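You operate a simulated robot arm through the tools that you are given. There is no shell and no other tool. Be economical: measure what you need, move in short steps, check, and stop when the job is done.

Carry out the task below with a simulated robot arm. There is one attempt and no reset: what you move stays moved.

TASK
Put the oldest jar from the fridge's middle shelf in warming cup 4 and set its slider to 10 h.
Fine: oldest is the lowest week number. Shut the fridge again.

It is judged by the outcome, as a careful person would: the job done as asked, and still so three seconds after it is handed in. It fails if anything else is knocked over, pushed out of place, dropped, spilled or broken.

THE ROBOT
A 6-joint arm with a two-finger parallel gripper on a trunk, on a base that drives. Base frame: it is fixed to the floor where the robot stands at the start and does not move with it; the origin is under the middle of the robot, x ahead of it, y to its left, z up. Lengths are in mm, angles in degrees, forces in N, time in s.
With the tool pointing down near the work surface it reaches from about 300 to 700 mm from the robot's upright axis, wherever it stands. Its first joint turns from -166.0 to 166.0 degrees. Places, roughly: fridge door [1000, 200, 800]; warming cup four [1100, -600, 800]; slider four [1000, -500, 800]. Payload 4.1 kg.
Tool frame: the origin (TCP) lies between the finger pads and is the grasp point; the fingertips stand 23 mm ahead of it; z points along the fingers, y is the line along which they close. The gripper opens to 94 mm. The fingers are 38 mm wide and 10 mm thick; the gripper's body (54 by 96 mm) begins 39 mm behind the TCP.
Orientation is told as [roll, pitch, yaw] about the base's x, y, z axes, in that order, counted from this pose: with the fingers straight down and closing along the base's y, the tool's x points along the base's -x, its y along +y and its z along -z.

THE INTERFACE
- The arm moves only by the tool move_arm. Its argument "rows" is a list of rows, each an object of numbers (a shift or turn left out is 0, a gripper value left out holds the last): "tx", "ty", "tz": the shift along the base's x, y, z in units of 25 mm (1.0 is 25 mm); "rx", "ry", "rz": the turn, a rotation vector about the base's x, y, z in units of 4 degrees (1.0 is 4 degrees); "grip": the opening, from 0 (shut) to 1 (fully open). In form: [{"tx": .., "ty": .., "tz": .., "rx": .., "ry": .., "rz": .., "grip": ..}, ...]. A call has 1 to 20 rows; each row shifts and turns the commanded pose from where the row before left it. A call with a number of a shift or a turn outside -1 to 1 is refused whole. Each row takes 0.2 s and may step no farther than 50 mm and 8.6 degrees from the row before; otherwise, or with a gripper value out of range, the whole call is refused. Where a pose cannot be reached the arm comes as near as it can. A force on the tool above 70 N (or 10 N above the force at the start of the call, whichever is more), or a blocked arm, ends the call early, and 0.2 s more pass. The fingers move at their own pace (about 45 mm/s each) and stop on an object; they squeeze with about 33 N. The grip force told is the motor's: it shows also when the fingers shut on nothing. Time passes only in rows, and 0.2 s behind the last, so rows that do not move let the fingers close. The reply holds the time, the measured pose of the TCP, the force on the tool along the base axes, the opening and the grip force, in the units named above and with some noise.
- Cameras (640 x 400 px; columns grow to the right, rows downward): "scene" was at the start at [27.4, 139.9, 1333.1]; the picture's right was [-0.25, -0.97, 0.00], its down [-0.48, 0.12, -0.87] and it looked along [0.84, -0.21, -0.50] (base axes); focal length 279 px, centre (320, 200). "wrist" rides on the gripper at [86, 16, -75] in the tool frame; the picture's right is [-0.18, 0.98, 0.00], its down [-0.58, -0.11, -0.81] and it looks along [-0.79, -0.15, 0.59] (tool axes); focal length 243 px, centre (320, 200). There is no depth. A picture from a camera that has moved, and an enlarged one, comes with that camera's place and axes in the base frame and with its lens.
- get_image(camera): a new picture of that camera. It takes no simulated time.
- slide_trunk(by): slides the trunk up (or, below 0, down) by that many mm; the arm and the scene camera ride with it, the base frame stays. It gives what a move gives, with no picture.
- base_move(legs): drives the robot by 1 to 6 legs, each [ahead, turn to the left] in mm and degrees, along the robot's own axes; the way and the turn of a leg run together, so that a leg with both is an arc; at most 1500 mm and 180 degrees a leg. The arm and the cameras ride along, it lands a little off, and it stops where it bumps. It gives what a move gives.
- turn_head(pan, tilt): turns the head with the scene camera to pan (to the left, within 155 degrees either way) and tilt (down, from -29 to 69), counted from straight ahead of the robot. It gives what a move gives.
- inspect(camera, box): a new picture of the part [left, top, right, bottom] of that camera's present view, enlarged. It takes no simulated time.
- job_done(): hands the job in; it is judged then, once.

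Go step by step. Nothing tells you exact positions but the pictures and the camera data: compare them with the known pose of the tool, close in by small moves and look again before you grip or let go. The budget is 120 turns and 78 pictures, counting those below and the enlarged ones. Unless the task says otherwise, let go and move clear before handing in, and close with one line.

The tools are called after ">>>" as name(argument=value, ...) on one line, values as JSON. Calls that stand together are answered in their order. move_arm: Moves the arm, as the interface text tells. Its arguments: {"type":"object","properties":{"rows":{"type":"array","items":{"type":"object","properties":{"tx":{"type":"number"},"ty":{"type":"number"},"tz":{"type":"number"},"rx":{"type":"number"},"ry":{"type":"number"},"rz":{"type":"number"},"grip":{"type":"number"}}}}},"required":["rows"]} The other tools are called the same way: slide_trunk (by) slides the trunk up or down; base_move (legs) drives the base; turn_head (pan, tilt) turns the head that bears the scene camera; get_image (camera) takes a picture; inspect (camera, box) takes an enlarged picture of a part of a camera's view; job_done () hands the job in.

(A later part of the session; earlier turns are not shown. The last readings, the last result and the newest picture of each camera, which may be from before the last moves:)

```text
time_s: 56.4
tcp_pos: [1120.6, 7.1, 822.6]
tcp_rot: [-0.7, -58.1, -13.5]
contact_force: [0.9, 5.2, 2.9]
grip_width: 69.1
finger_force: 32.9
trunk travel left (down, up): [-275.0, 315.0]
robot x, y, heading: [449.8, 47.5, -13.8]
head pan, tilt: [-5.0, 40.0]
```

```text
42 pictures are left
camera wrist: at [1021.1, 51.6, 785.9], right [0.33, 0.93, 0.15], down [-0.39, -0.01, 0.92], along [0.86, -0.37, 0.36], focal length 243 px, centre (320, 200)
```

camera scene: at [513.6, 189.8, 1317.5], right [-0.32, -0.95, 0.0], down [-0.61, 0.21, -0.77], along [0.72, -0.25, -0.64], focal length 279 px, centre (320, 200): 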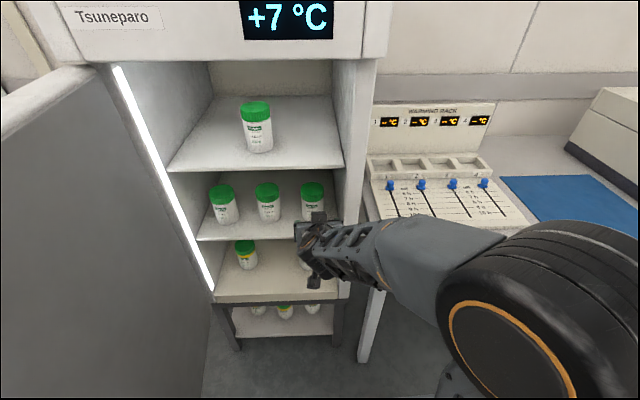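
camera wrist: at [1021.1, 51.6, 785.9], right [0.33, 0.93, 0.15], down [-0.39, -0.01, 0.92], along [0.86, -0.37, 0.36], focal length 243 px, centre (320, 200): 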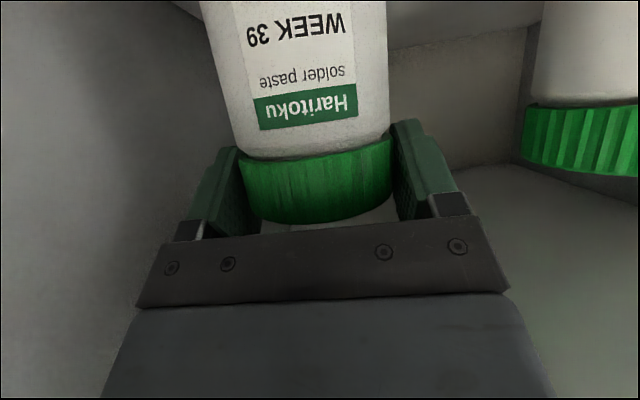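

Cap gripped at 69 mm. Lifting 25 mm and checking, then drawing it straight out.

>>> move_arm(rows=[{"tz": 0.5}, {"tz": 0.5}, {}])

>>> inspect(camera="scene", box=[200, 130, 360, 260])

```text
time_s: 57.2
tcp_pos: [1120.1, 8.0, 845.6]
tcp_rot: [-0.7, -58.2, -13.7]
contact_force: [0.9, -2.9, 1.4]
grip_width: 66.9
finger_force: 32.9
trunk travel left (down, up): [-275.0, 315.0]
robot x, y, heading: [453.1, 47.7, -13.8]
head pan, tilt: [-5.0, 40.0]
```

```text
3.08 times, centred on (280, 195) of scene
camera zoom: at [513.5, 189.6, 1317.6], right [-0.32, -0.95, 0.0], down [-0.61, 0.21, -0.77], along [0.72, -0.25, -0.64], focal length 858 px, centre (443, 215)
```

zoom: 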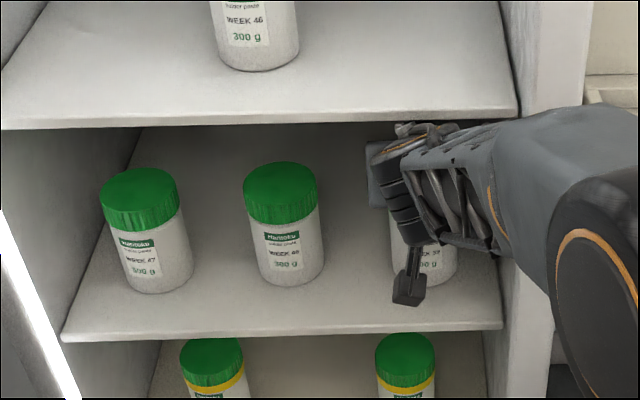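

The jar may not have lifted: width changed and no weight shows. Checking with the wrist camera.

>>> get_image(camera="wrist")

```text
40 pictures are left
camera wrist: at [1021.0, 50.7, 810.5], right [0.34, 0.93, 0.15], down [-0.39, -0.01, 0.92], along [0.86, -0.37, 0.36], focal length 243 px, centre (320, 200)
```

wrist: 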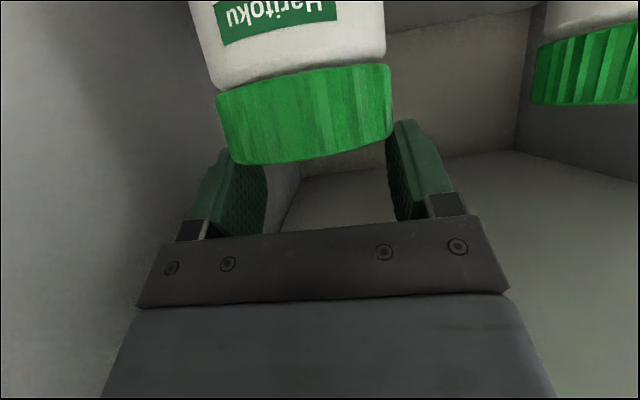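

The jar slipped: the fingers only held it near their tips (axis is ~15 mm deeper than I set). I'll open, lower to z≈815, advance ~13 mm more and regrip.

>>> move_arm(rows=[{"grip": 0.92}, {"grip": 0.92}, {"grip": 0.92}, {}])

>>> get_image(camera="wrist")

>>> inspect(camera="scene", box=[200, 130, 360, 260])

```text
time_s: 58.2
tcp_pos: [1120.6, 8.8, 845.2]
tcp_rot: [-0.6, -57.9, -13.5]
contact_force: [0.2, 0.1, -0.6]
grip_width: 86.5
finger_force: 0.2
trunk travel left (down, up): [-275.0, 315.0]
robot x, y, heading: [453.9, 43.4, -14.0]
head pan, tilt: [-5.0, 40.0]
```

```text
39 pictures are left
camera wrist: at [1020.8, 51.5, 809.6], right [0.34, 0.93, 0.15], down [-0.39, -0.01, 0.92], along [0.86, -0.37, 0.36], focal length 243 px, centre (320, 200)
```

wrist: 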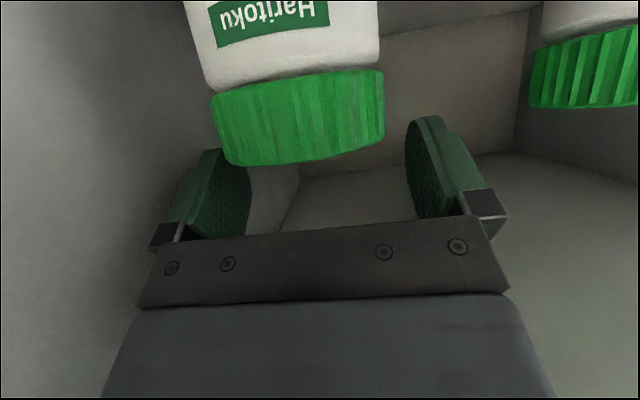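

```text
3.08 times, centred on (280, 195) of scene
camera zoom: at [513.5, 189.8, 1317.5], right [-0.32, -0.95, 0.0], down [-0.61, 0.21, -0.77], along [0.72, -0.25, -0.64], focal length 858 px, centre (443, 215)
```

zoom: 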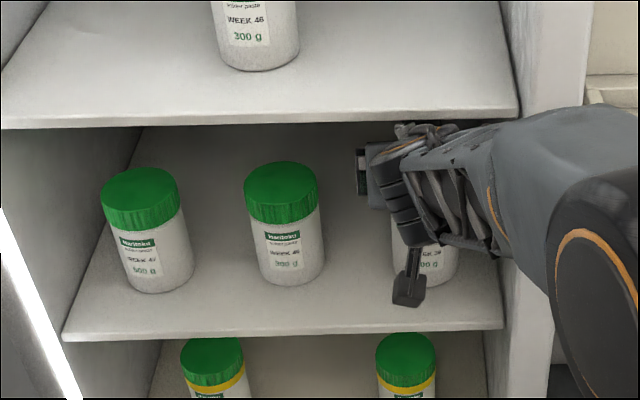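

The jar still stands upright. I'll lower 40 mm, then advance ~10 mm with a 3 mm trim right, and close again for a firmer mid-pad grip.

>>> move_arm(rows=[{"tz": -0.8, "ty": -0.1}, {"tz": -0.8}, {"tx": 0.2, "ty": -0.06}, {"tx": 0.2, "ty": -0.06}, {}])

>>> get_image(camera="wrist")

```text
time_s: 59.4
tcp_pos: [1131.0, 3.0, 804.7]
tcp_rot: [-0.6, -58.0, -13.7]
contact_force: [-4.4, 1.1, 6.8]
grip_width: 86.3
finger_force: 0.0
trunk travel left (down, up): [-275.0, 315.0]
robot x, y, heading: [451.3, 47.3, -13.9]
head pan, tilt: [-5.0, 40.0]
```

```text
37 pictures are left
camera wrist: at [1031.3, 46.3, 769.0], right [0.34, 0.93, 0.15], down [-0.39, -0.01, 0.92], along [0.86, -0.37, 0.36], focal length 243 px, centre (320, 200)
```

wrist: 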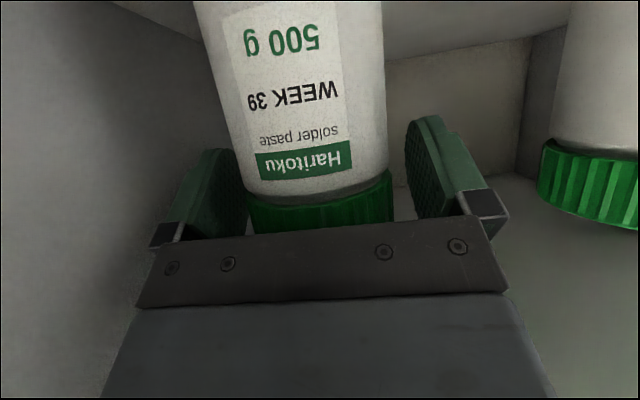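

A light palm touch on the cap; I'll ease back 2 mm, close, and lift only a little while watching the force.

>>> move_arm(rows=[{"tx": -0.08, "ty": 0.02}, {"grip": 0.3}, {"grip": 0.3}, {"grip": 0.3}, {"grip": 0.3}, {"grip": 0.3}])

>>> move_arm(rows=[{"tz": 0.3}, {"tz": 0.3}, {"tz": 0.2}, {}])

>>> get_image(camera="wrist")

```text
time_s: 60.8
tcp_pos: [1130.3, 4.2, 803.7]
tcp_rot: [-0.5, -58.0, -13.5]
contact_force: [-1.0, -1.1, -1.9]
grip_width: 67.5
finger_force: 32.9
trunk travel left (down, up): [-275.0, 315.0]
robot x, y, heading: [448.1, 46.2, -14.0]
head pan, tilt: [-5.0, 40.0]
```

```text
time_s: 61.8
tcp_pos: [1129.2, 2.2, 824.0]
tcp_rot: [-0.7, -58.1, -13.6]
contact_force: [-0.7, 0.2, -5.7]
grip_width: 67.3
finger_force: 33.3
trunk travel left (down, up): [-275.0, 315.0]
robot x, y, heading: [452.2, 45.5, -13.9]
head pan, tilt: [-5.0, 40.0]
```

```text
36 pictures are left
camera wrist: at [1028.9, 46.0, 789.5], right [0.34, 0.93, 0.15], down [-0.39, -0.01, 0.92], along [0.86, -0.37, 0.36], focal length 243 px, centre (320, 200)
```

wrist: 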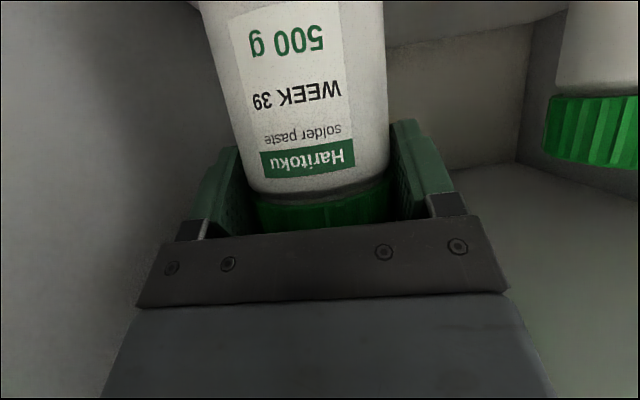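

The jar is lifted (5.7 N weight) and held well. Now drawing it straight out of the fridge.

>>> move_arm(rows=[{"tx": -0.6, "ty": 0.15}, {"tx": -0.97, "ty": 0.243}, {"tx": -0.97, "ty": 0.243}, {"tx": -0.97, "ty": 0.243}, {"tx": -0.97, "ty": 0.243}, {"tx": -0.97, "ty": 0.243}, {"tx": -0.97, "ty": 0.243}, {"tx": -0.97, "ty": 0.243}, {"tx": -0.97, "ty": 0.243}, {}])

>>> get_image(camera="scene")

```text
time_s: 64.0
tcp_pos: [919.7, 55.5, 825.9]
tcp_rot: [-0.7, -58.0, -13.7]
contact_force: [-0.1, -0.2, -5.0]
grip_width: 67.4
finger_force: 32.9
trunk travel left (down, up): [-275.0, 315.0]
robot x, y, heading: [452.1, 52.5, -13.8]
head pan, tilt: [-5.0, 40.0]
```

```text
35 pictures are left
camera scene: at [513.7, 189.8, 1317.5], right [-0.32, -0.95, 0.0], down [-0.61, 0.21, -0.77], along [0.72, -0.25, -0.64], focal length 279 px, centre (320, 200)
```

scene: 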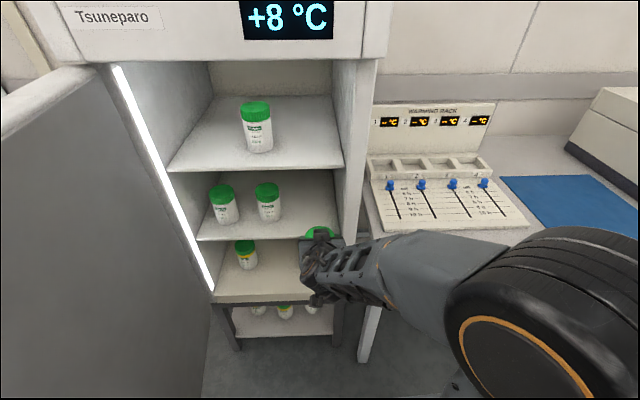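

Clear of the shelf. I'll raise the jar well above the table, then drive right to stand in front of the warming rack.

>>> move_arm(rows=[{"tz": 0.9, "tx": -0.25, "ty": 0.06}, {"tz": 0.9, "tx": -0.25, "ty": 0.06}, {"tz": 0.9, "tx": -0.25, "ty": 0.06}, {"tz": 0.9, "tx": -0.25, "ty": 0.06}, {"tz": 0.9}, {"tz": 0.9}, {}])

>>> base_move(legs=[[0, -90], [430, 0], [0, 90]])

>>> turn_head(pan=-5, tilt=32)

>>> get_image(camera="scene")

```text
time_s: 65.6
tcp_pos: [894.5, 60.6, 959.7]
tcp_rot: [-0.6, -58.1, -13.7]
contact_force: [-0.4, 0.2, -5.4]
grip_width: 67.2
finger_force: 32.7
trunk travel left (down, up): [-275.0, 315.0]
robot x, y, heading: [448.3, 47.1, -13.8]
head pan, tilt: [-5.0, 40.0]
```

```text
time_s: 75.9
tcp_pos: [792.4, -366.9, 959.4]
tcp_rot: [-0.7, -58.1, -14.6]
contact_force: [-0.6, 0.8, -6.0]
grip_width: 67.5
finger_force: 33.0
trunk travel left (down, up): [-275.0, 315.0]
robot x, y, heading: [348.3, -372.6, -14.7]
head pan, tilt: [-5.0, 40.0]
```

```text
time_s: 76.5
tcp_pos: [792.7, -365.9, 959.6]
tcp_rot: [-0.7, -58.0, -14.5]
contact_force: [0.0, -0.1, -5.3]
grip_width: 67.5
finger_force: 33.2
trunk travel left (down, up): [-275.0, 315.0]
robot x, y, heading: [350.7, -376.1, -14.6]
head pan, tilt: [-5.0, 32.0]
```

```text
34 pictures are left
camera scene: at [418.0, -234.2, 1329.7], right [-0.34, -0.94, 0.0], down [-0.5, 0.18, -0.85], along [0.8, -0.29, -0.53], focal length 279 px, centre (320, 200)
```

scene: 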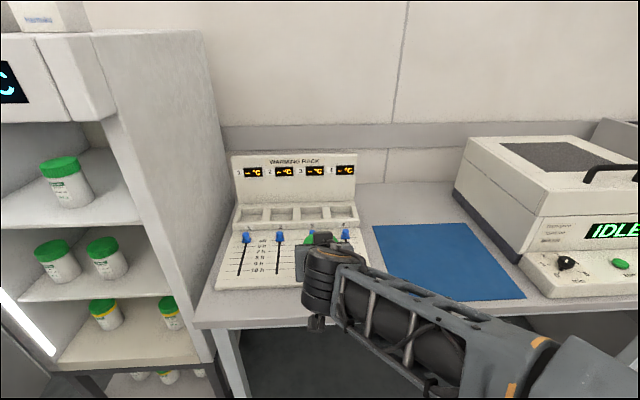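

>>> inspect(camera="scene", box=[210, 145, 370, 300])

```text
2.58 times, centred on (290, 222) of scene
camera zoom: at [418.0, -234.2, 1329.7], right [-0.34, -0.94, 0.0], down [-0.5, 0.18, -0.85], along [0.8, -0.29, -0.53], focal length 720 px, centre (397, 142)
```

zoom: 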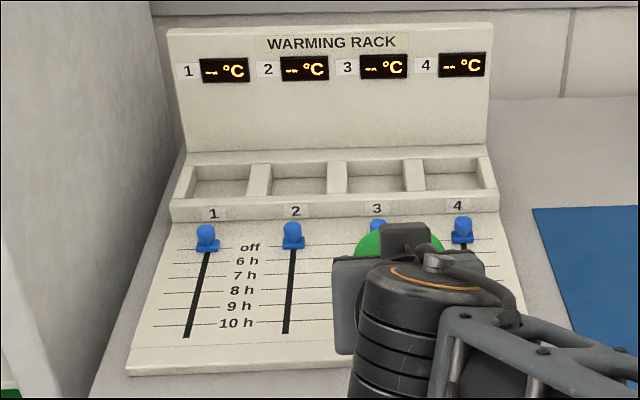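

Cup 4's opening is at about [1150, -576, 780]. I'll drive closer and look again from a higher, steeper angle.

>>> base_move(legs=[[150, 0]])

>>> turn_head(pan=-14, tilt=42)

>>> get_image(camera="scene")

```text
time_s: 77.9
tcp_pos: [938.2, -404.3, 959.0]
tcp_rot: [-0.7, -58.0, -14.5]
contact_force: [-0.3, -1.3, -5.3]
grip_width: 67.4
finger_force: 33.1
trunk travel left (down, up): [-275.0, 315.0]
robot x, y, heading: [492.9, -412.3, -14.8]
head pan, tilt: [-5.0, 32.0]
```

```text
time_s: 78.7
tcp_pos: [937.0, -405.2, 960.0]
tcp_rot: [-0.7, -58.0, -14.5]
contact_force: [0.3, 0.7, -4.8]
grip_width: 67.5
finger_force: 32.6
trunk travel left (down, up): [-275.0, 315.0]
robot x, y, heading: [493.4, -415.1, -14.7]
head pan, tilt: [-14.0, 42.0]
```

```text
32 pictures are left
camera scene: at [553.1, -282.6, 1314.6], right [-0.48, -0.88, 0.0], down [-0.59, 0.32, -0.74], along [0.65, -0.36, -0.67], focal length 279 px, centre (320, 200)
```

scene: 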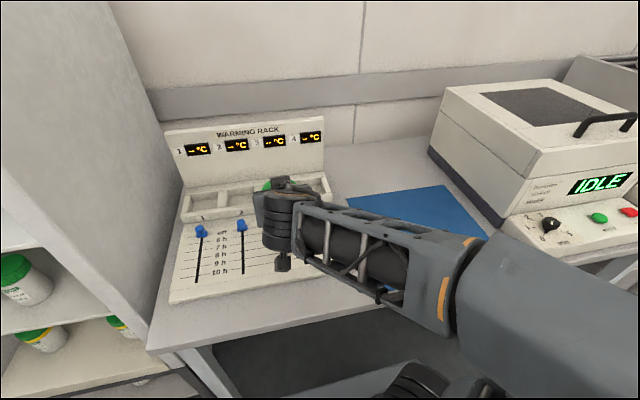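

The arm hides cup 4; I'll swing the jar to the right to see the cup clearly.

>>> move_arm(rows=[{"tx": -0.23, "ty": -0.95}, {"tx": -0.23, "ty": -0.95}, {"tx": -0.23, "ty": -0.95}, {"tx": -0.23, "ty": -0.95}, {"tx": -0.23, "ty": -0.95}, {"tx": -0.23, "ty": -0.95}, {"tx": -0.23, "ty": -0.95}, {"tx": -0.23, "ty": -0.95}, {"tx": -0.23, "ty": -0.95}, {"tx": -0.23, "ty": -0.95}, {}])

>>> get_image(camera="scene")

```text
time_s: 81.0
tcp_pos: [881.7, -641.8, 959.6]
tcp_rot: [-0.6, -58.0, -14.6]
contact_force: [0.3, 0.5, -4.3]
grip_width: 67.4
finger_force: 33.0
trunk travel left (down, up): [-275.0, 315.0]
robot x, y, heading: [495.2, -414.3, -14.9]
head pan, tilt: [-14.0, 42.0]
```

```text
31 pictures are left
camera scene: at [553.1, -283.0, 1314.6], right [-0.48, -0.88, 0.0], down [-0.59, 0.32, -0.74], along [0.65, -0.36, -0.67], focal length 279 px, centre (320, 200)
```

scene: 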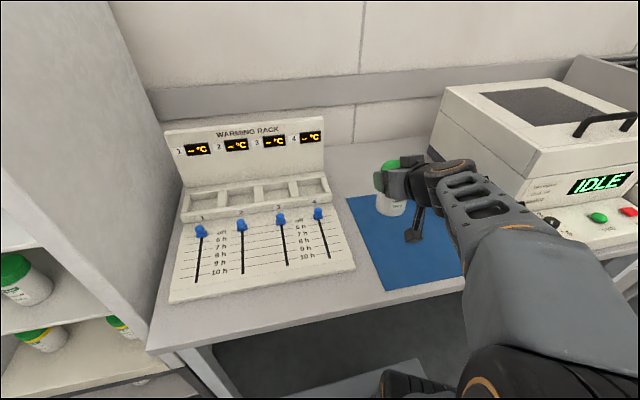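

>>> inspect(camera="scene", box=[250, 160, 360, 280])

>>> inspect(camera="scene", box=[370, 145, 450, 245])

```text
3.33 times, centred on (305, 220) of scene
camera zoom: at [553.1, -283.0, 1314.6], right [-0.48, -0.88, 0.0], down [-0.59, 0.32, -0.74], along [0.65, -0.36, -0.67], focal length 930 px, centre (370, 133)
```

zoom: 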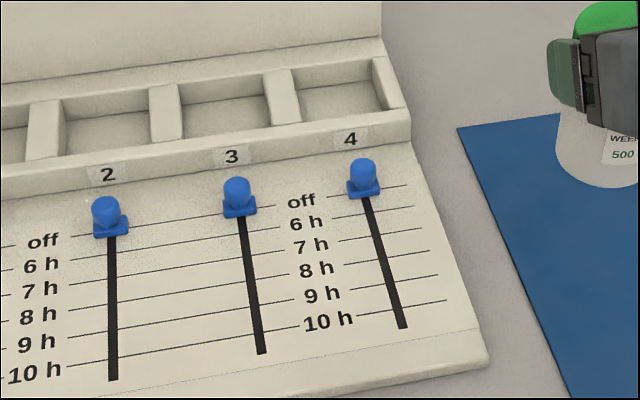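

```text
4.00 times, centred on (410, 195) of scene
camera zoom: at [553.1, -283.0, 1314.6], right [-0.48, -0.88, 0.0], down [-0.59, 0.32, -0.74], along [0.65, -0.36, -0.67], focal length 1116 px, centre (-40, 220)
```

zoom: 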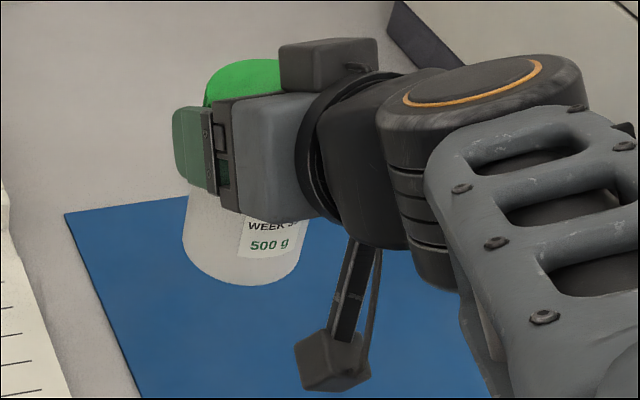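

Cup 4 is about 75 mm square and ~26 mm deep, centred near [1150, -577], rim z ≈ 772; the jar hangs ~86 mm below the TCP. I'll hover the jar above it and check.

>>> move_arm(rows=[{"tx": 0.96, "ty": 0.24}, {"tx": 0.96, "ty": 0.24}, {"tx": 0.96, "ty": 0.24}, {"tx": 0.96, "ty": 0.24}, {"tx": 0.96, "ty": 0.24}, {"tx": 0.96, "ty": 0.24}, {"tx": 0.96, "ty": 0.24}, {"tx": 0.96, "ty": 0.24}, {"tx": 0.96, "ty": 0.24, "tz": -0.8}, {"tx": 0.96, "ty": 0.24, "tz": -0.8}, {"tx": 0.96, "ty": 0.24, "tz": -0.8}, {}])

>>> inspect(camera="scene", box=[240, 120, 380, 240])

>>> get_image(camera="wrist")

```text
time_s: 83.7
tcp_pos: [1138.8, -580.1, 906.1]
tcp_rot: [-0.5, -58.5, -14.9]
contact_force: [-61.4, -7.4, 15.6]
grip_width: 67.6
finger_force: 33.3
trunk travel left (down, up): [-275.0, 315.0]
robot x, y, heading: [494.0, -413.7, -15.0]
head pan, tilt: [-14.0, 42.0]
```

```text
3.33 times, centred on (310, 180) of scene
camera zoom: at [544.7, -283.3, 1315.3], right [-0.48, -0.87, 0.0], down [-0.58, 0.32, -0.75], along [0.65, -0.36, -0.67], focal length 930 px, centre (353, 267)
```

zoom: 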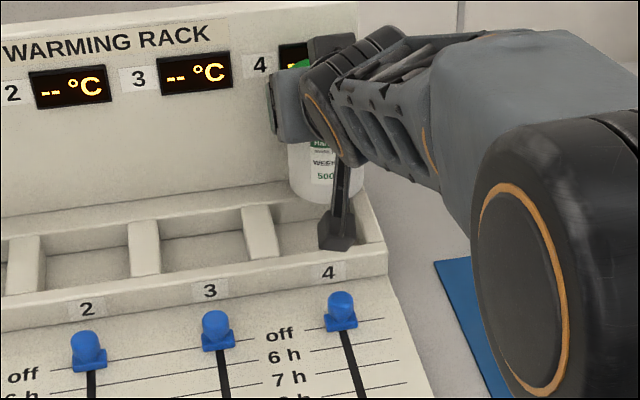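

```text
27 pictures are left
camera wrist: at [1040.6, -534.5, 869.9], right [0.35, 0.92, 0.15], down [-0.4, 0.0, 0.92], along [0.85, -0.39, 0.37], focal length 243 px, centre (320, 200)
```

wrist: 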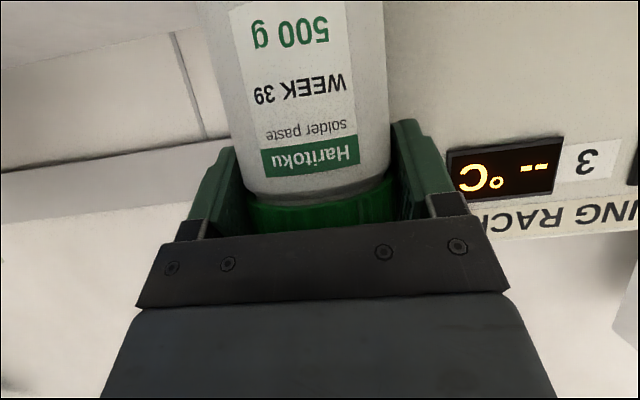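

The jar touched the rack's backboard, so the cup is nearer than I estimated. Backing off at once and re-measuring.

>>> move_arm(rows=[{"tx": -0.97, "ty": 0.25}, {"tx": -0.97, "ty": 0.25}, {}])

>>> inspect(camera="scene", box=[240, 120, 380, 240])

```text
time_s: 84.5
tcp_pos: [1103.1, -567.9, 899.3]
tcp_rot: [-0.6, -57.9, -14.6]
contact_force: [-0.1, -0.2, -5.8]
grip_width: 67.2
finger_force: 33.3
out of reach, approached as far as the arm can: row 2
trunk travel left (down, up): [-275.0, 315.0]
robot x, y, heading: [495.7, -409.2, -14.6]
head pan, tilt: [-14.0, 42.0]
```

```text
3.33 times, centred on (310, 180) of scene
camera zoom: at [553.4, -282.8, 1314.5], right [-0.48, -0.88, 0.0], down [-0.59, 0.32, -0.74], along [0.65, -0.36, -0.67], focal length 930 px, centre (353, 267)
```

zoom: 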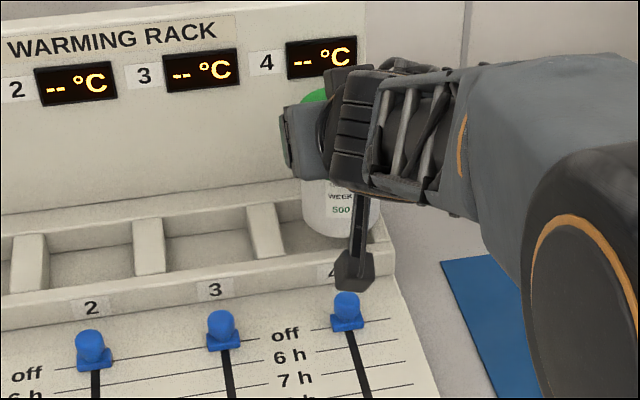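

The rack did not move. Using the touch point and re-triangulation, the cup centre is about [1111, -558] with rim z ≈ 803. I'll shift there and check before lowering.

>>> move_arm(rows=[{"tz": 0.3}, {"tx": 0.28, "ty": 0.42}, {}])

>>> inspect(camera="scene", box=[265, 140, 355, 230])

```text
time_s: 85.2
tcp_pos: [1110.3, -557.8, 904.8]
tcp_rot: [-0.7, -58.0, -14.6]
contact_force: [0.0, 0.1, -6.1]
grip_width: 67.6
finger_force: 33.0
out of reach, approached as far as the arm can: row 1
trunk travel left (down, up): [-275.0, 315.0]
robot x, y, heading: [493.1, -413.8, -15.0]
head pan, tilt: [-14.0, 42.0]
```

```text
4.44 times, centred on (310, 185) of scene
camera zoom: at [553.3, -282.7, 1314.6], right [-0.48, -0.88, 0.0], down [-0.59, 0.32, -0.74], along [0.65, -0.36, -0.67], focal length 1240 px, centre (364, 267)
```

zoom: 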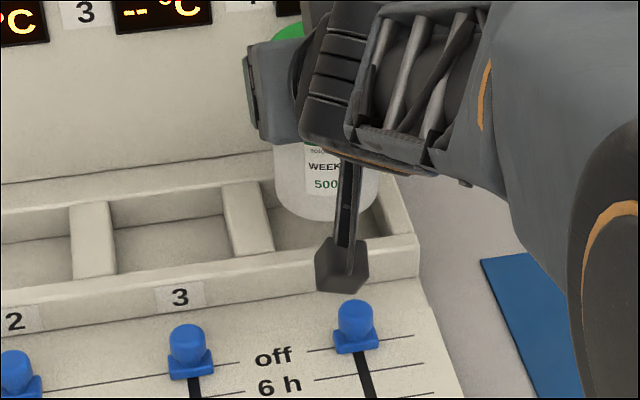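

>>> inspect(camera="scene", box=[300, 165, 345, 210])

```text
8.89 times, centred on (322, 188) of scene
camera zoom: at [553.3, -282.7, 1314.6], right [-0.48, -0.88, 0.0], down [-0.59, 0.32, -0.74], along [0.65, -0.36, -0.67], focal length 2479 px, centre (298, 311)
```

zoom: 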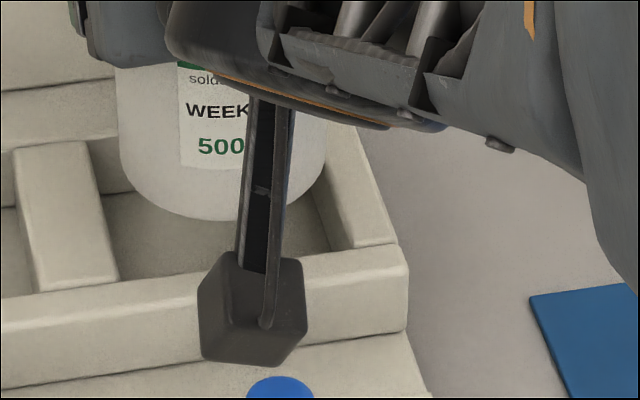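

The jar is centred over the cup for rim z ≈ 803. Lowering gently 20 mm and checking.

>>> move_arm(rows=[{"tz": -0.25}, {"tz": -0.25}, {"tz": -0.2}, {}])

>>> inspect(camera="scene", box=[295, 160, 345, 210])

```text
time_s: 86.2
tcp_pos: [1108.2, -556.0, 887.5]
tcp_rot: [-0.7, -58.1, -14.6]
contact_force: [0.3, 0.1, -0.8]
grip_width: 67.7
finger_force: 33.6
trunk travel left (down, up): [-275.0, 315.0]
robot x, y, heading: [494.2, -415.1, -15.0]
head pan, tilt: [-14.0, 42.0]
```

```text
8.00 times, centred on (320, 185) of scene
camera zoom: at [552.9, -282.8, 1314.7], right [-0.48, -0.88, 0.0], down [-0.59, 0.32, -0.74], along [0.65, -0.36, -0.67], focal length 2231 px, centre (320, 320)
```

zoom: 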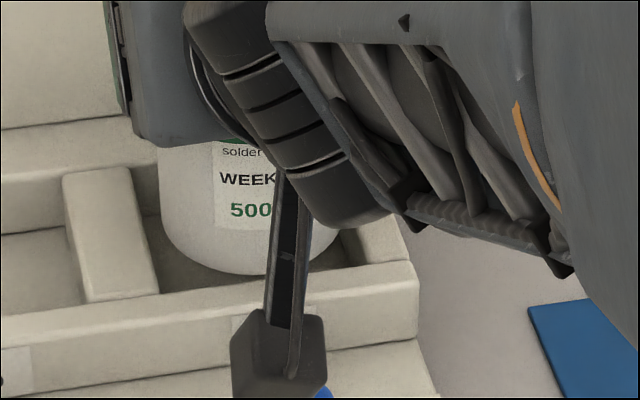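

The jar's weight is already partly supported at rim height, so it's likely catching an edge. The picture suggests it sits 2–3 mm too near; I'll nudge that and lower slightly.

>>> move_arm(rows=[{"tz": 0.12}, {"tx": 0.1, "ty": -0.025}, {"tz": -0.15}, {"tz": -0.1}, {}])

```text
time_s: 87.5
tcp_pos: [1113.2, -556.1, 882.7]
tcp_rot: [-0.6, -58.0, -14.6]
contact_force: [-0.3, 0.4, -6.1]
grip_width: 67.7
finger_force: 33.0
trunk travel left (down, up): [-275.0, 315.0]
robot x, y, heading: [494.8, -414.0, -14.8]
head pan, tilt: [-14.0, 42.0]
```

It cleared the edge and is lower with full weight on the gripper. Continuing down in small steps.

>>> move_arm(rows=[{"tz": -0.2}, {"tz": -0.2}, {}])

>>> inspect(camera="scene", box=[295, 160, 345, 210])

```text
time_s: 88.2
tcp_pos: [1111.5, -556.6, 872.5]
tcp_rot: [-0.6, -58.0, -14.6]
contact_force: [-0.1, -0.5, -6.3]
grip_width: 67.4
finger_force: 32.4
trunk travel left (down, up): [-275.0, 315.0]
robot x, y, heading: [495.6, -416.9, -14.8]
head pan, tilt: [-14.0, 42.0]
```

```text
8.00 times, centred on (320, 185) of scene
camera zoom: at [553.3, -282.8, 1314.6], right [-0.48, -0.88, 0.0], down [-0.59, 0.32, -0.74], along [0.65, -0.36, -0.67], focal length 2231 px, centre (320, 320)
```

zoom: 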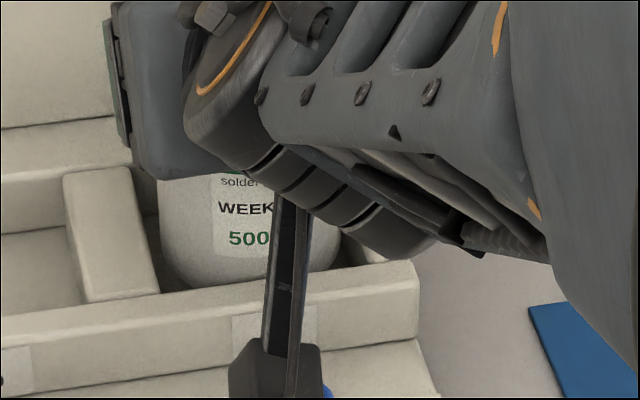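

The jar is now inside the cup (front rim hides its bottom). Lowering to the floor.

>>> move_arm(rows=[{"tz": -0.2}, {"tz": -0.1}, {}])

>>> move_arm(rows=[{"tz": -0.12}, {}])

```text
time_s: 89.0
tcp_pos: [1111.2, -556.4, 866.1]
tcp_rot: [-0.8, -58.0, -14.5]
contact_force: [-1.1, -0.4, -5.5]
grip_width: 67.5
finger_force: 32.7
trunk travel left (down, up): [-275.0, 315.0]
robot x, y, heading: [494.8, -416.5, -14.5]
head pan, tilt: [-14.0, 42.0]
```

```text
time_s: 89.7
tcp_pos: [1111.2, -556.4, 862.9]
tcp_rot: [-0.5, -58.0, -14.7]
contact_force: [-0.1, 0.5, -5.9]
grip_width: 67.5
finger_force: 32.8
trunk travel left (down, up): [-275.0, 315.0]
robot x, y, heading: [495.8, -410.3, -14.8]
head pan, tilt: [-14.0, 42.0]
```

>>> move_arm(rows=[{"tz": -0.12}, {}])

>>> move_arm(rows=[{"tz": -0.12}, {}])

>>> inspect(camera="scene", box=[285, 160, 345, 220])

```text
time_s: 90.2
tcp_pos: [1111.9, -556.3, 861.4]
tcp_rot: [-0.6, -58.1, -14.5]
contact_force: [0.5, -1.6, -0.1]
grip_width: 67.4
finger_force: 33.2
trunk travel left (down, up): [-275.0, 315.0]
robot x, y, heading: [497.4, -414.6, -14.8]
head pan, tilt: [-14.0, 42.0]
```

```text
time_s: 90.8
tcp_pos: [1110.2, -556.7, 859.5]
tcp_rot: [-0.5, -58.4, -14.6]
contact_force: [0.0, 0.1, 15.7]
grip_width: 67.3
finger_force: 32.9
trunk travel left (down, up): [-275.0, 315.0]
robot x, y, heading: [495.0, -414.5, -14.8]
head pan, tilt: [-14.0, 42.0]
```

```text
6.67 times, centred on (315, 190) of scene
camera zoom: at [551.5, -282.4, 1314.9], right [-0.48, -0.88, 0.0], down [-0.59, 0.32, -0.74], along [0.65, -0.36, -0.67], focal length 1859 px, centre (353, 267)
```

zoom: 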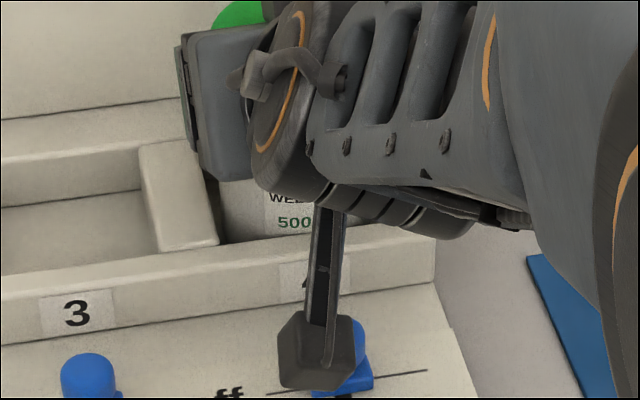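

The jar rests on the cup's floor. Easing off 1 mm, opening, and backing straight out.

>>> move_arm(rows=[{"tz": 0.06}, {"grip": 0.8}, {"grip": 0.9}, {"grip": 0.9}, {"grip": 0.9}])

>>> move_arm(rows=[{"tx": -0.5, "ty": 0.125}, {"tx": -0.97, "ty": 0.243}, {"tx": -0.97, "ty": 0.243, "tz": 0.4}, {"tx": -0.97, "ty": 0.243, "tz": 0.4}, {"tx": -0.97, "ty": 0.243, "tz": 0.4}, {"tz": 0.5}, {}])

>>> get_image(camera="scene")

```text
time_s: 92.0
tcp_pos: [1111.1, -555.9, 858.0]
tcp_rot: [-0.7, -57.9, -14.5]
contact_force: [0.4, -0.6, -0.3]
grip_width: 84.7
finger_force: 0.1
trunk travel left (down, up): [-275.0, 315.0]
robot x, y, heading: [495.7, -419.7, -14.6]
head pan, tilt: [-14.0, 42.0]
```

```text
time_s: 93.7
tcp_pos: [1000.4, -529.0, 900.2]
tcp_rot: [-0.6, -58.0, -14.6]
contact_force: [0.2, 0.1, 0.5]
grip_width: 84.7
finger_force: 0.0
trunk travel left (down, up): [-275.0, 315.0]
robot x, y, heading: [494.8, -408.2, -14.7]
head pan, tilt: [-14.0, 42.0]
```

```text
20 pictures are left
camera scene: at [552.7, -282.7, 1314.6], right [-0.48, -0.88, 0.0], down [-0.59, 0.32, -0.74], along [0.65, -0.36, -0.67], focal length 279 px, centre (320, 200)
```

scene: 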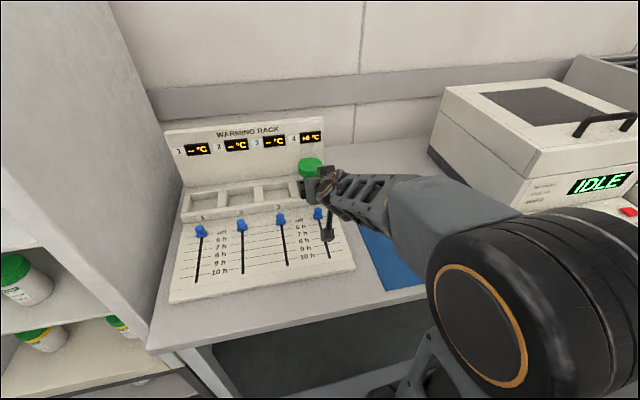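

Display 4 now reads a temperature, so the jar sits in the cup. Next the slider: I'll turn the tool steeply downward above knob 4 and look.

>>> move_arm(rows=[{"tz": 0.4, "rx": 0.244, "ry": 0.946}, {"rx": 0.244, "ry": 0.946}, {"rx": 0.244, "ry": 0.946}, {"rx": 0.244, "ry": 0.946}, {"rx": 0.244, "ry": 0.946}, {"rx": 0.244, "ry": 0.946}, {"rx": 0.244, "ry": 0.946}, {"rx": 0.244, "ry": 0.946}, {"rx": 0.244, "ry": 0.946}, {"rx": 0.244, "ry": 0.946}, {"rx": 0.244, "ry": 0.946}, {"grip": 0.6}, {}])

>>> get_image(camera="wrist")

>>> inspect(camera="scene", box=[260, 140, 380, 280])

```text
time_s: 96.5
tcp_pos: [1000.5, -540.5, 905.2]
tcp_rot: [-4.5, -32.4, -14.7]
contact_force: [-0.4, 1.0, 0.1]
grip_width: 56.5
finger_force: 0.1
out of reach, approached as far as the arm can: row 1, 2, 3, 4, 6
trunk travel left (down, up): [-275.0, 315.0]
robot x, y, heading: [497.3, -416.4, -15.0]
head pan, tilt: [-14.0, 42.0]
```

```text
19 pictures are left
camera wrist: at [899.4, -490.2, 919.2], right [0.44, 0.9, 0.03], down [0.04, -0.06, 1.0], along [0.9, -0.44, -0.06], focal length 243 px, centre (320, 200)
```

wrist: 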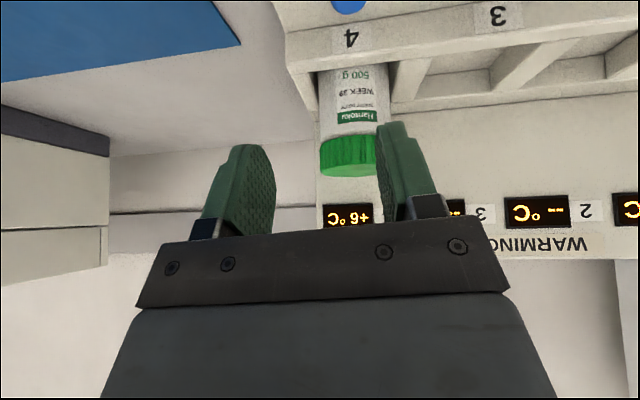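

```text
2.86 times, centred on (320, 210) of scene
camera zoom: at [552.8, -282.7, 1314.6], right [-0.48, -0.88, 0.0], down [-0.59, 0.32, -0.74], along [0.65, -0.36, -0.67], focal length 797 px, centre (320, 171)
```

zoom: 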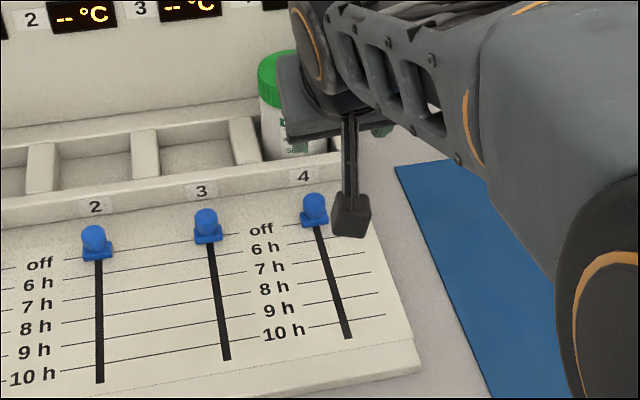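

Knob 4 is around [1014, -531], z ≈ 800. I'll level the tool's roll, centre over it and descend part way.

>>> move_arm(rows=[{"tx": 0.2, "ty": 0.19, "rx": 0.46, "ry": -0.12, "rz": 0.3, "tz": -0.7}, {"tx": 0.2, "ty": 0.19, "rx": 0.46, "ry": -0.12, "rz": 0.3, "tz": -0.7}, {"tz": -0.7}, {"tz": -0.6}, {}])

>>> get_image(camera="wrist")

>>> inspect(camera="scene", box=[280, 170, 360, 270])

```text
time_s: 97.7
tcp_pos: [1010.8, -531.2, 837.6]
tcp_rot: [0.0, -32.4, -14.6]
contact_force: [1.1, 1.5, -0.5]
grip_width: 56.3
finger_force: 0.1
trunk travel left (down, up): [-275.0, 315.0]
robot x, y, heading: [495.5, -416.6, -14.6]
head pan, tilt: [-14.0, 42.0]
```

```text
17 pictures are left
camera wrist: at [906.4, -486.4, 852.8], right [0.4, 0.91, 0.1], down [0.03, -0.12, 0.99], along [0.92, -0.39, -0.07], focal length 243 px, centre (320, 200)
```

wrist: 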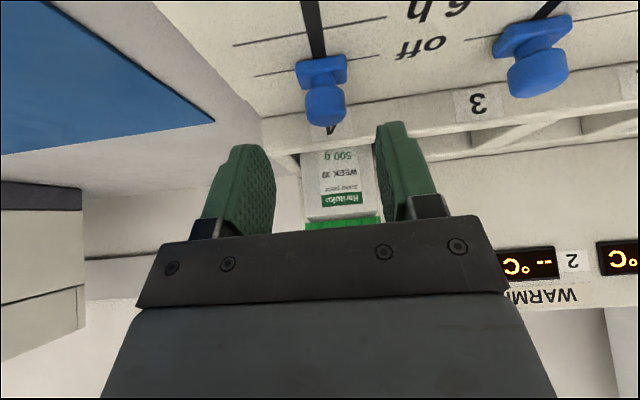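

```text
4.00 times, centred on (320, 220) of scene
camera zoom: at [552.8, -282.7, 1314.6], right [-0.48, -0.88, 0.0], down [-0.59, 0.32, -0.74], along [0.65, -0.36, -0.67], focal length 1116 px, centre (320, 120)
```

zoom: 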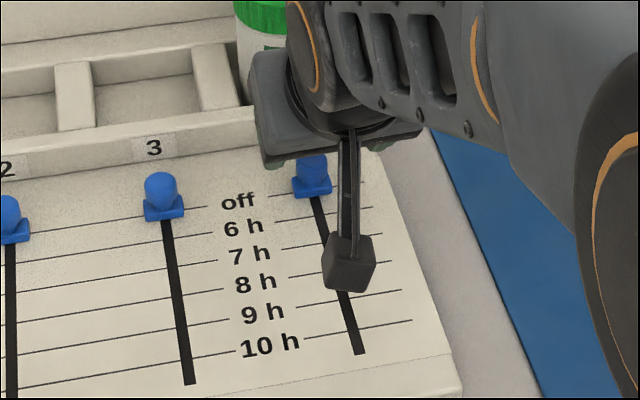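

The knob is between the fingers. Lowering ~20 mm and closing on it.

>>> move_arm(rows=[{"tx": 0.16, "ty": 0.06, "tz": -0.4}, {"tz": -0.4}, {}])

>>> move_arm(rows=[{"grip": 0.1}, {"grip": 0.1}, {"grip": 0.1}, {"grip": 0.1}])

>>> get_image(camera="wrist")

```text
time_s: 98.5
tcp_pos: [1013.0, -529.8, 817.0]
tcp_rot: [0.0, -32.5, -14.6]
contact_force: [0.4, -0.1, 0.8]
grip_width: 56.3
finger_force: 0.0
trunk travel left (down, up): [-275.0, 315.0]
robot x, y, heading: [492.8, -416.8, -14.9]
head pan, tilt: [-14.0, 42.0]
```

```text
time_s: 99.5
tcp_pos: [1014.1, -526.7, 817.3]
tcp_rot: [0.0, -32.3, -14.6]
contact_force: [6.3, 26.1, -0.5]
grip_width: 19.9
finger_force: 45.0
trunk travel left (down, up): [-275.0, 315.0]
robot x, y, heading: [491.3, -415.1, -14.6]
head pan, tilt: [-14.0, 42.0]
```

```text
15 pictures are left
camera wrist: at [911.2, -482.1, 832.4], right [0.4, 0.91, 0.1], down [0.03, -0.12, 0.99], along [0.92, -0.39, -0.07], focal length 243 px, centre (320, 200)
```

wrist: 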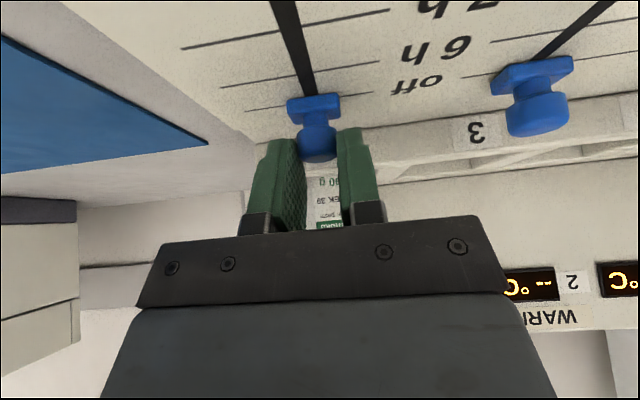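

Knob held (20 mm). Pulling it toward the front along the slope, first 50 mm, watching forces.

>>> move_arm(rows=[{"ty": 0.1}, {"tx": -0.48, "ty": 0.125, "tz": -0.1}, {"tx": -0.48, "ty": 0.125, "tz": -0.1}, {"tx": -0.48, "ty": 0.125, "tz": -0.1}, {"tx": -0.48, "ty": 0.125, "tz": -0.1}, {}])

>>> inspect(camera="scene", box=[270, 170, 370, 290])

```text
time_s: 100.8
tcp_pos: [967.3, -512.9, 811.2]
tcp_rot: [0.0, -33.2, -14.6]
contact_force: [5.3, 12.4, 38.6]
grip_width: 20.0
finger_force: 44.5
trunk travel left (down, up): [-275.0, 315.0]
robot x, y, heading: [495.0, -411.3, -15.0]
head pan, tilt: [-14.0, 42.0]
```

```text
3.33 times, centred on (320, 230) of scene
camera zoom: at [550.9, -280.8, 1314.7], right [-0.48, -0.88, 0.0], down [-0.59, 0.32, -0.74], along [0.65, -0.36, -0.67], focal length 930 px, centre (320, 100)
```

zoom: 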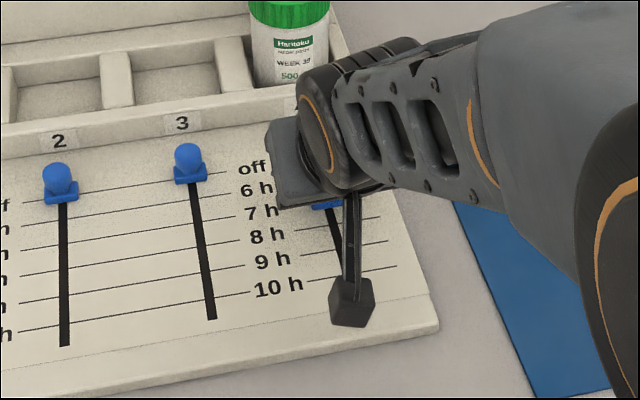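

The knob moves well, now at about 7 h; the panel is flatter than assumed, so I'll relieve the downward pressure and pull on ~58 mm.

>>> move_arm(rows=[{"tz": 0.22}, {"tx": -0.56, "ty": 0.143}, {"tx": -0.56, "ty": 0.143}, {"tx": -0.56, "ty": 0.143}, {"tx": -0.56, "ty": 0.143}, {}])

>>> inspect(camera="scene", box=[270, 170, 370, 290])

```text
time_s: 102.2
tcp_pos: [910.6, -496.1, 812.1]
tcp_rot: [-0.2, -32.2, -14.5]
contact_force: [10.4, 37.8, -6.8]
grip_width: 19.8
finger_force: 45.5
trunk travel left (down, up): [-275.0, 315.0]
robot x, y, heading: [496.1, -416.2, -14.4]
head pan, tilt: [-14.0, 42.0]
```

```text
3.33 times, centred on (320, 230) of scene
camera zoom: at [553.9, -278.6, 1313.9], right [-0.48, -0.88, 0.0], down [-0.59, 0.32, -0.74], along [0.65, -0.36, -0.67], focal length 930 px, centre (320, 100)
```

zoom: 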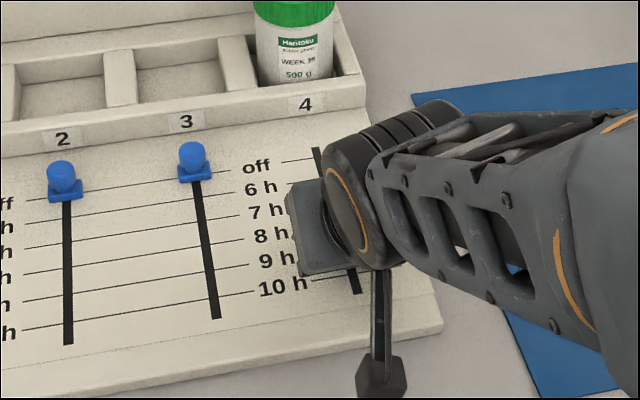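

About 108 mm done; I'll relieve sideways stress and pull 11 mm more, then release and look.

>>> move_arm(rows=[{"ty": 0.1}, {"tx": -0.22, "ty": 0.055}, {"tx": -0.21, "ty": 0.055}, {}])

>>> move_arm(rows=[{"grip": 0.3}, {"grip": 0.5}, {"grip": 0.5}, {"tz": 0.6}, {"tz": 1}, {"tz": 1}, {"tz": 1, "tx": -0.5, "ty": -0.7}, {"tz": 1, "tx": -0.5, "ty": -0.8}, {"tx": -0.5, "ty": -1}, {"tx": -0.5, "ty": -1}, {"tx": -0.5, "ty": -1}, {"tx": -0.5, "ty": -1}, {}])

>>> inspect(camera="scene", box=[250, 150, 370, 290])

```text
time_s: 103.2
tcp_pos: [900.6, -494.2, 812.7]
tcp_rot: [0.0, -32.1, -14.6]
contact_force: [3.4, 19.5, -14.0]
grip_width: 20.0
finger_force: 45.2
trunk travel left (down, up): [-275.0, 315.0]
robot x, y, heading: [496.5, -415.5, -14.8]
head pan, tilt: [-14.0, 42.0]
```

```text
time_s: 106.0
tcp_pos: [823.7, -634.5, 928.2]
tcp_rot: [-0.1, -32.4, -14.6]
contact_force: [-0.2, 1.2, -0.3]
grip_width: 47.0
finger_force: 0.1
trunk travel left (down, up): [-275.0, 315.0]
robot x, y, heading: [496.8, -413.5, -14.9]
head pan, tilt: [-14.0, 42.0]
```

```text
2.86 times, centred on (310, 220) of scene
camera zoom: at [552.9, -282.3, 1314.6], right [-0.48, -0.88, 0.0], down [-0.59, 0.32, -0.74], along [0.65, -0.36, -0.67], focal length 797 px, centre (349, 143)
```

zoom: 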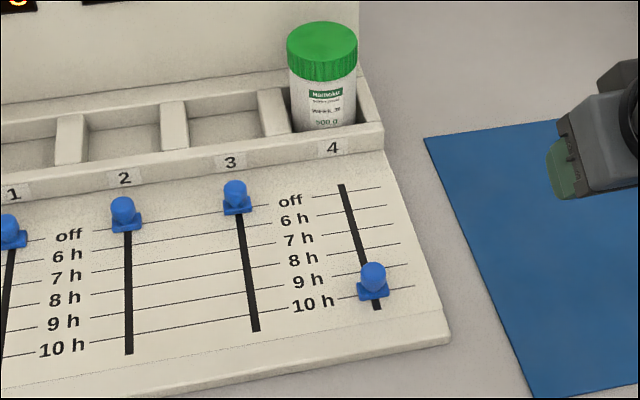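

>>> inspect(camera="scene", box=[305, 225, 345, 265])

>>> inspect(camera="scene", box=[260, 200, 300, 240])

```text
10.00 times, centred on (325, 245) of scene
camera zoom: at [552.9, -282.3, 1314.6], right [-0.48, -0.88, 0.0], down [-0.59, 0.32, -0.74], along [0.65, -0.36, -0.67], focal length 2789 px, centre (270, -250)
```

zoom: 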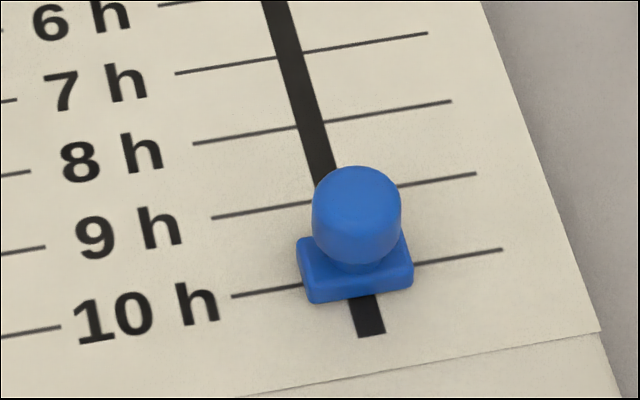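

```text
10.00 times, centred on (280, 220) of scene
camera zoom: at [552.9, -282.3, 1314.6], right [-0.48, -0.88, 0.0], down [-0.59, 0.32, -0.74], along [0.65, -0.36, -0.67], focal length 2789 px, centre (720, 0)
```

zoom: 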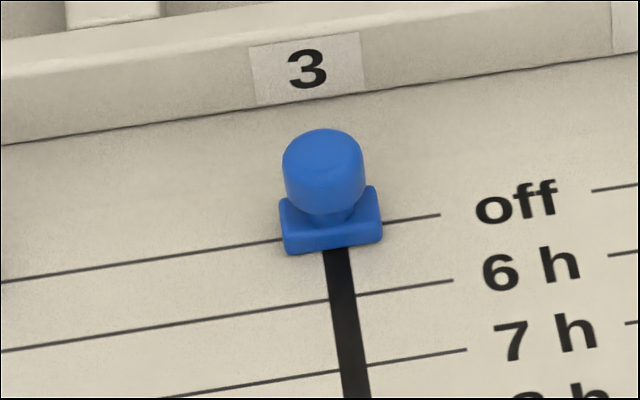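

The slider sits exactly on 10 h and the jar is in cup 4. Now to shut the fridge: I'll tuck the arm, back away, and drive round to the left in front of the open door.

>>> move_arm(rows=[{"tx": 0.24, "ty": 0.95, "grip": 0}, {"tx": 0.2, "ty": 0.95}, {"tx": 0.2, "ty": 0.95}, {"tx": 0.2, "ty": 0.95}, {"tx": 0.2, "ty": 0.95}, {}])

>>> base_move(legs=[[-600, 0], [0, 90], [820, 0]])

>>> turn_head(pan=-60, tilt=25)

>>> get_image(camera="scene")

```text
time_s: 107.5
tcp_pos: [849.7, -513.4, 926.7]
tcp_rot: [-0.1, -32.4, -14.5]
contact_force: [0.1, 0.8, 0.6]
grip_width: 0.0
finger_force: 33.2
trunk travel left (down, up): [-275.0, 315.0]
robot x, y, heading: [492.8, -416.0, -14.6]
head pan, tilt: [-14.0, 42.0]
```

```text
time_s: 118.5
tcp_pos: [262.9, 862.2, 927.0]
tcp_rot: [0.1, -32.5, 73.1]
contact_force: [0.8, 0.9, 0.1]
grip_width: 0.0
finger_force: 33.3
trunk travel left (down, up): [-275.0, 315.0]
robot x, y, heading: [149.2, 513.3, 73.2]
head pan, tilt: [-14.0, 42.0]
```

```text
time_s: 119.7
tcp_pos: [262.6, 862.1, 927.3]
tcp_rot: [0.0, -32.4, 73.1]
contact_force: [0.7, -0.2, -0.4]
grip_width: 0.1
finger_force: 32.8
trunk travel left (down, up): [-275.0, 315.0]
robot x, y, heading: [148.7, 512.0, 73.3]
head pan, tilt: [-60.0, 25.0]
```

```text
9 pictures are left
camera scene: at [63.7, 520.7, 1340.8], right [0.23, -0.97, 0.0], down [-0.41, -0.1, -0.91], along [0.88, 0.21, -0.42], focal length 279 px, centre (320, 200)
```

scene: 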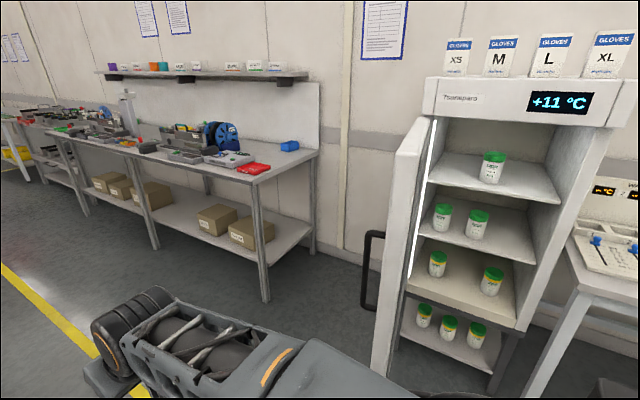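

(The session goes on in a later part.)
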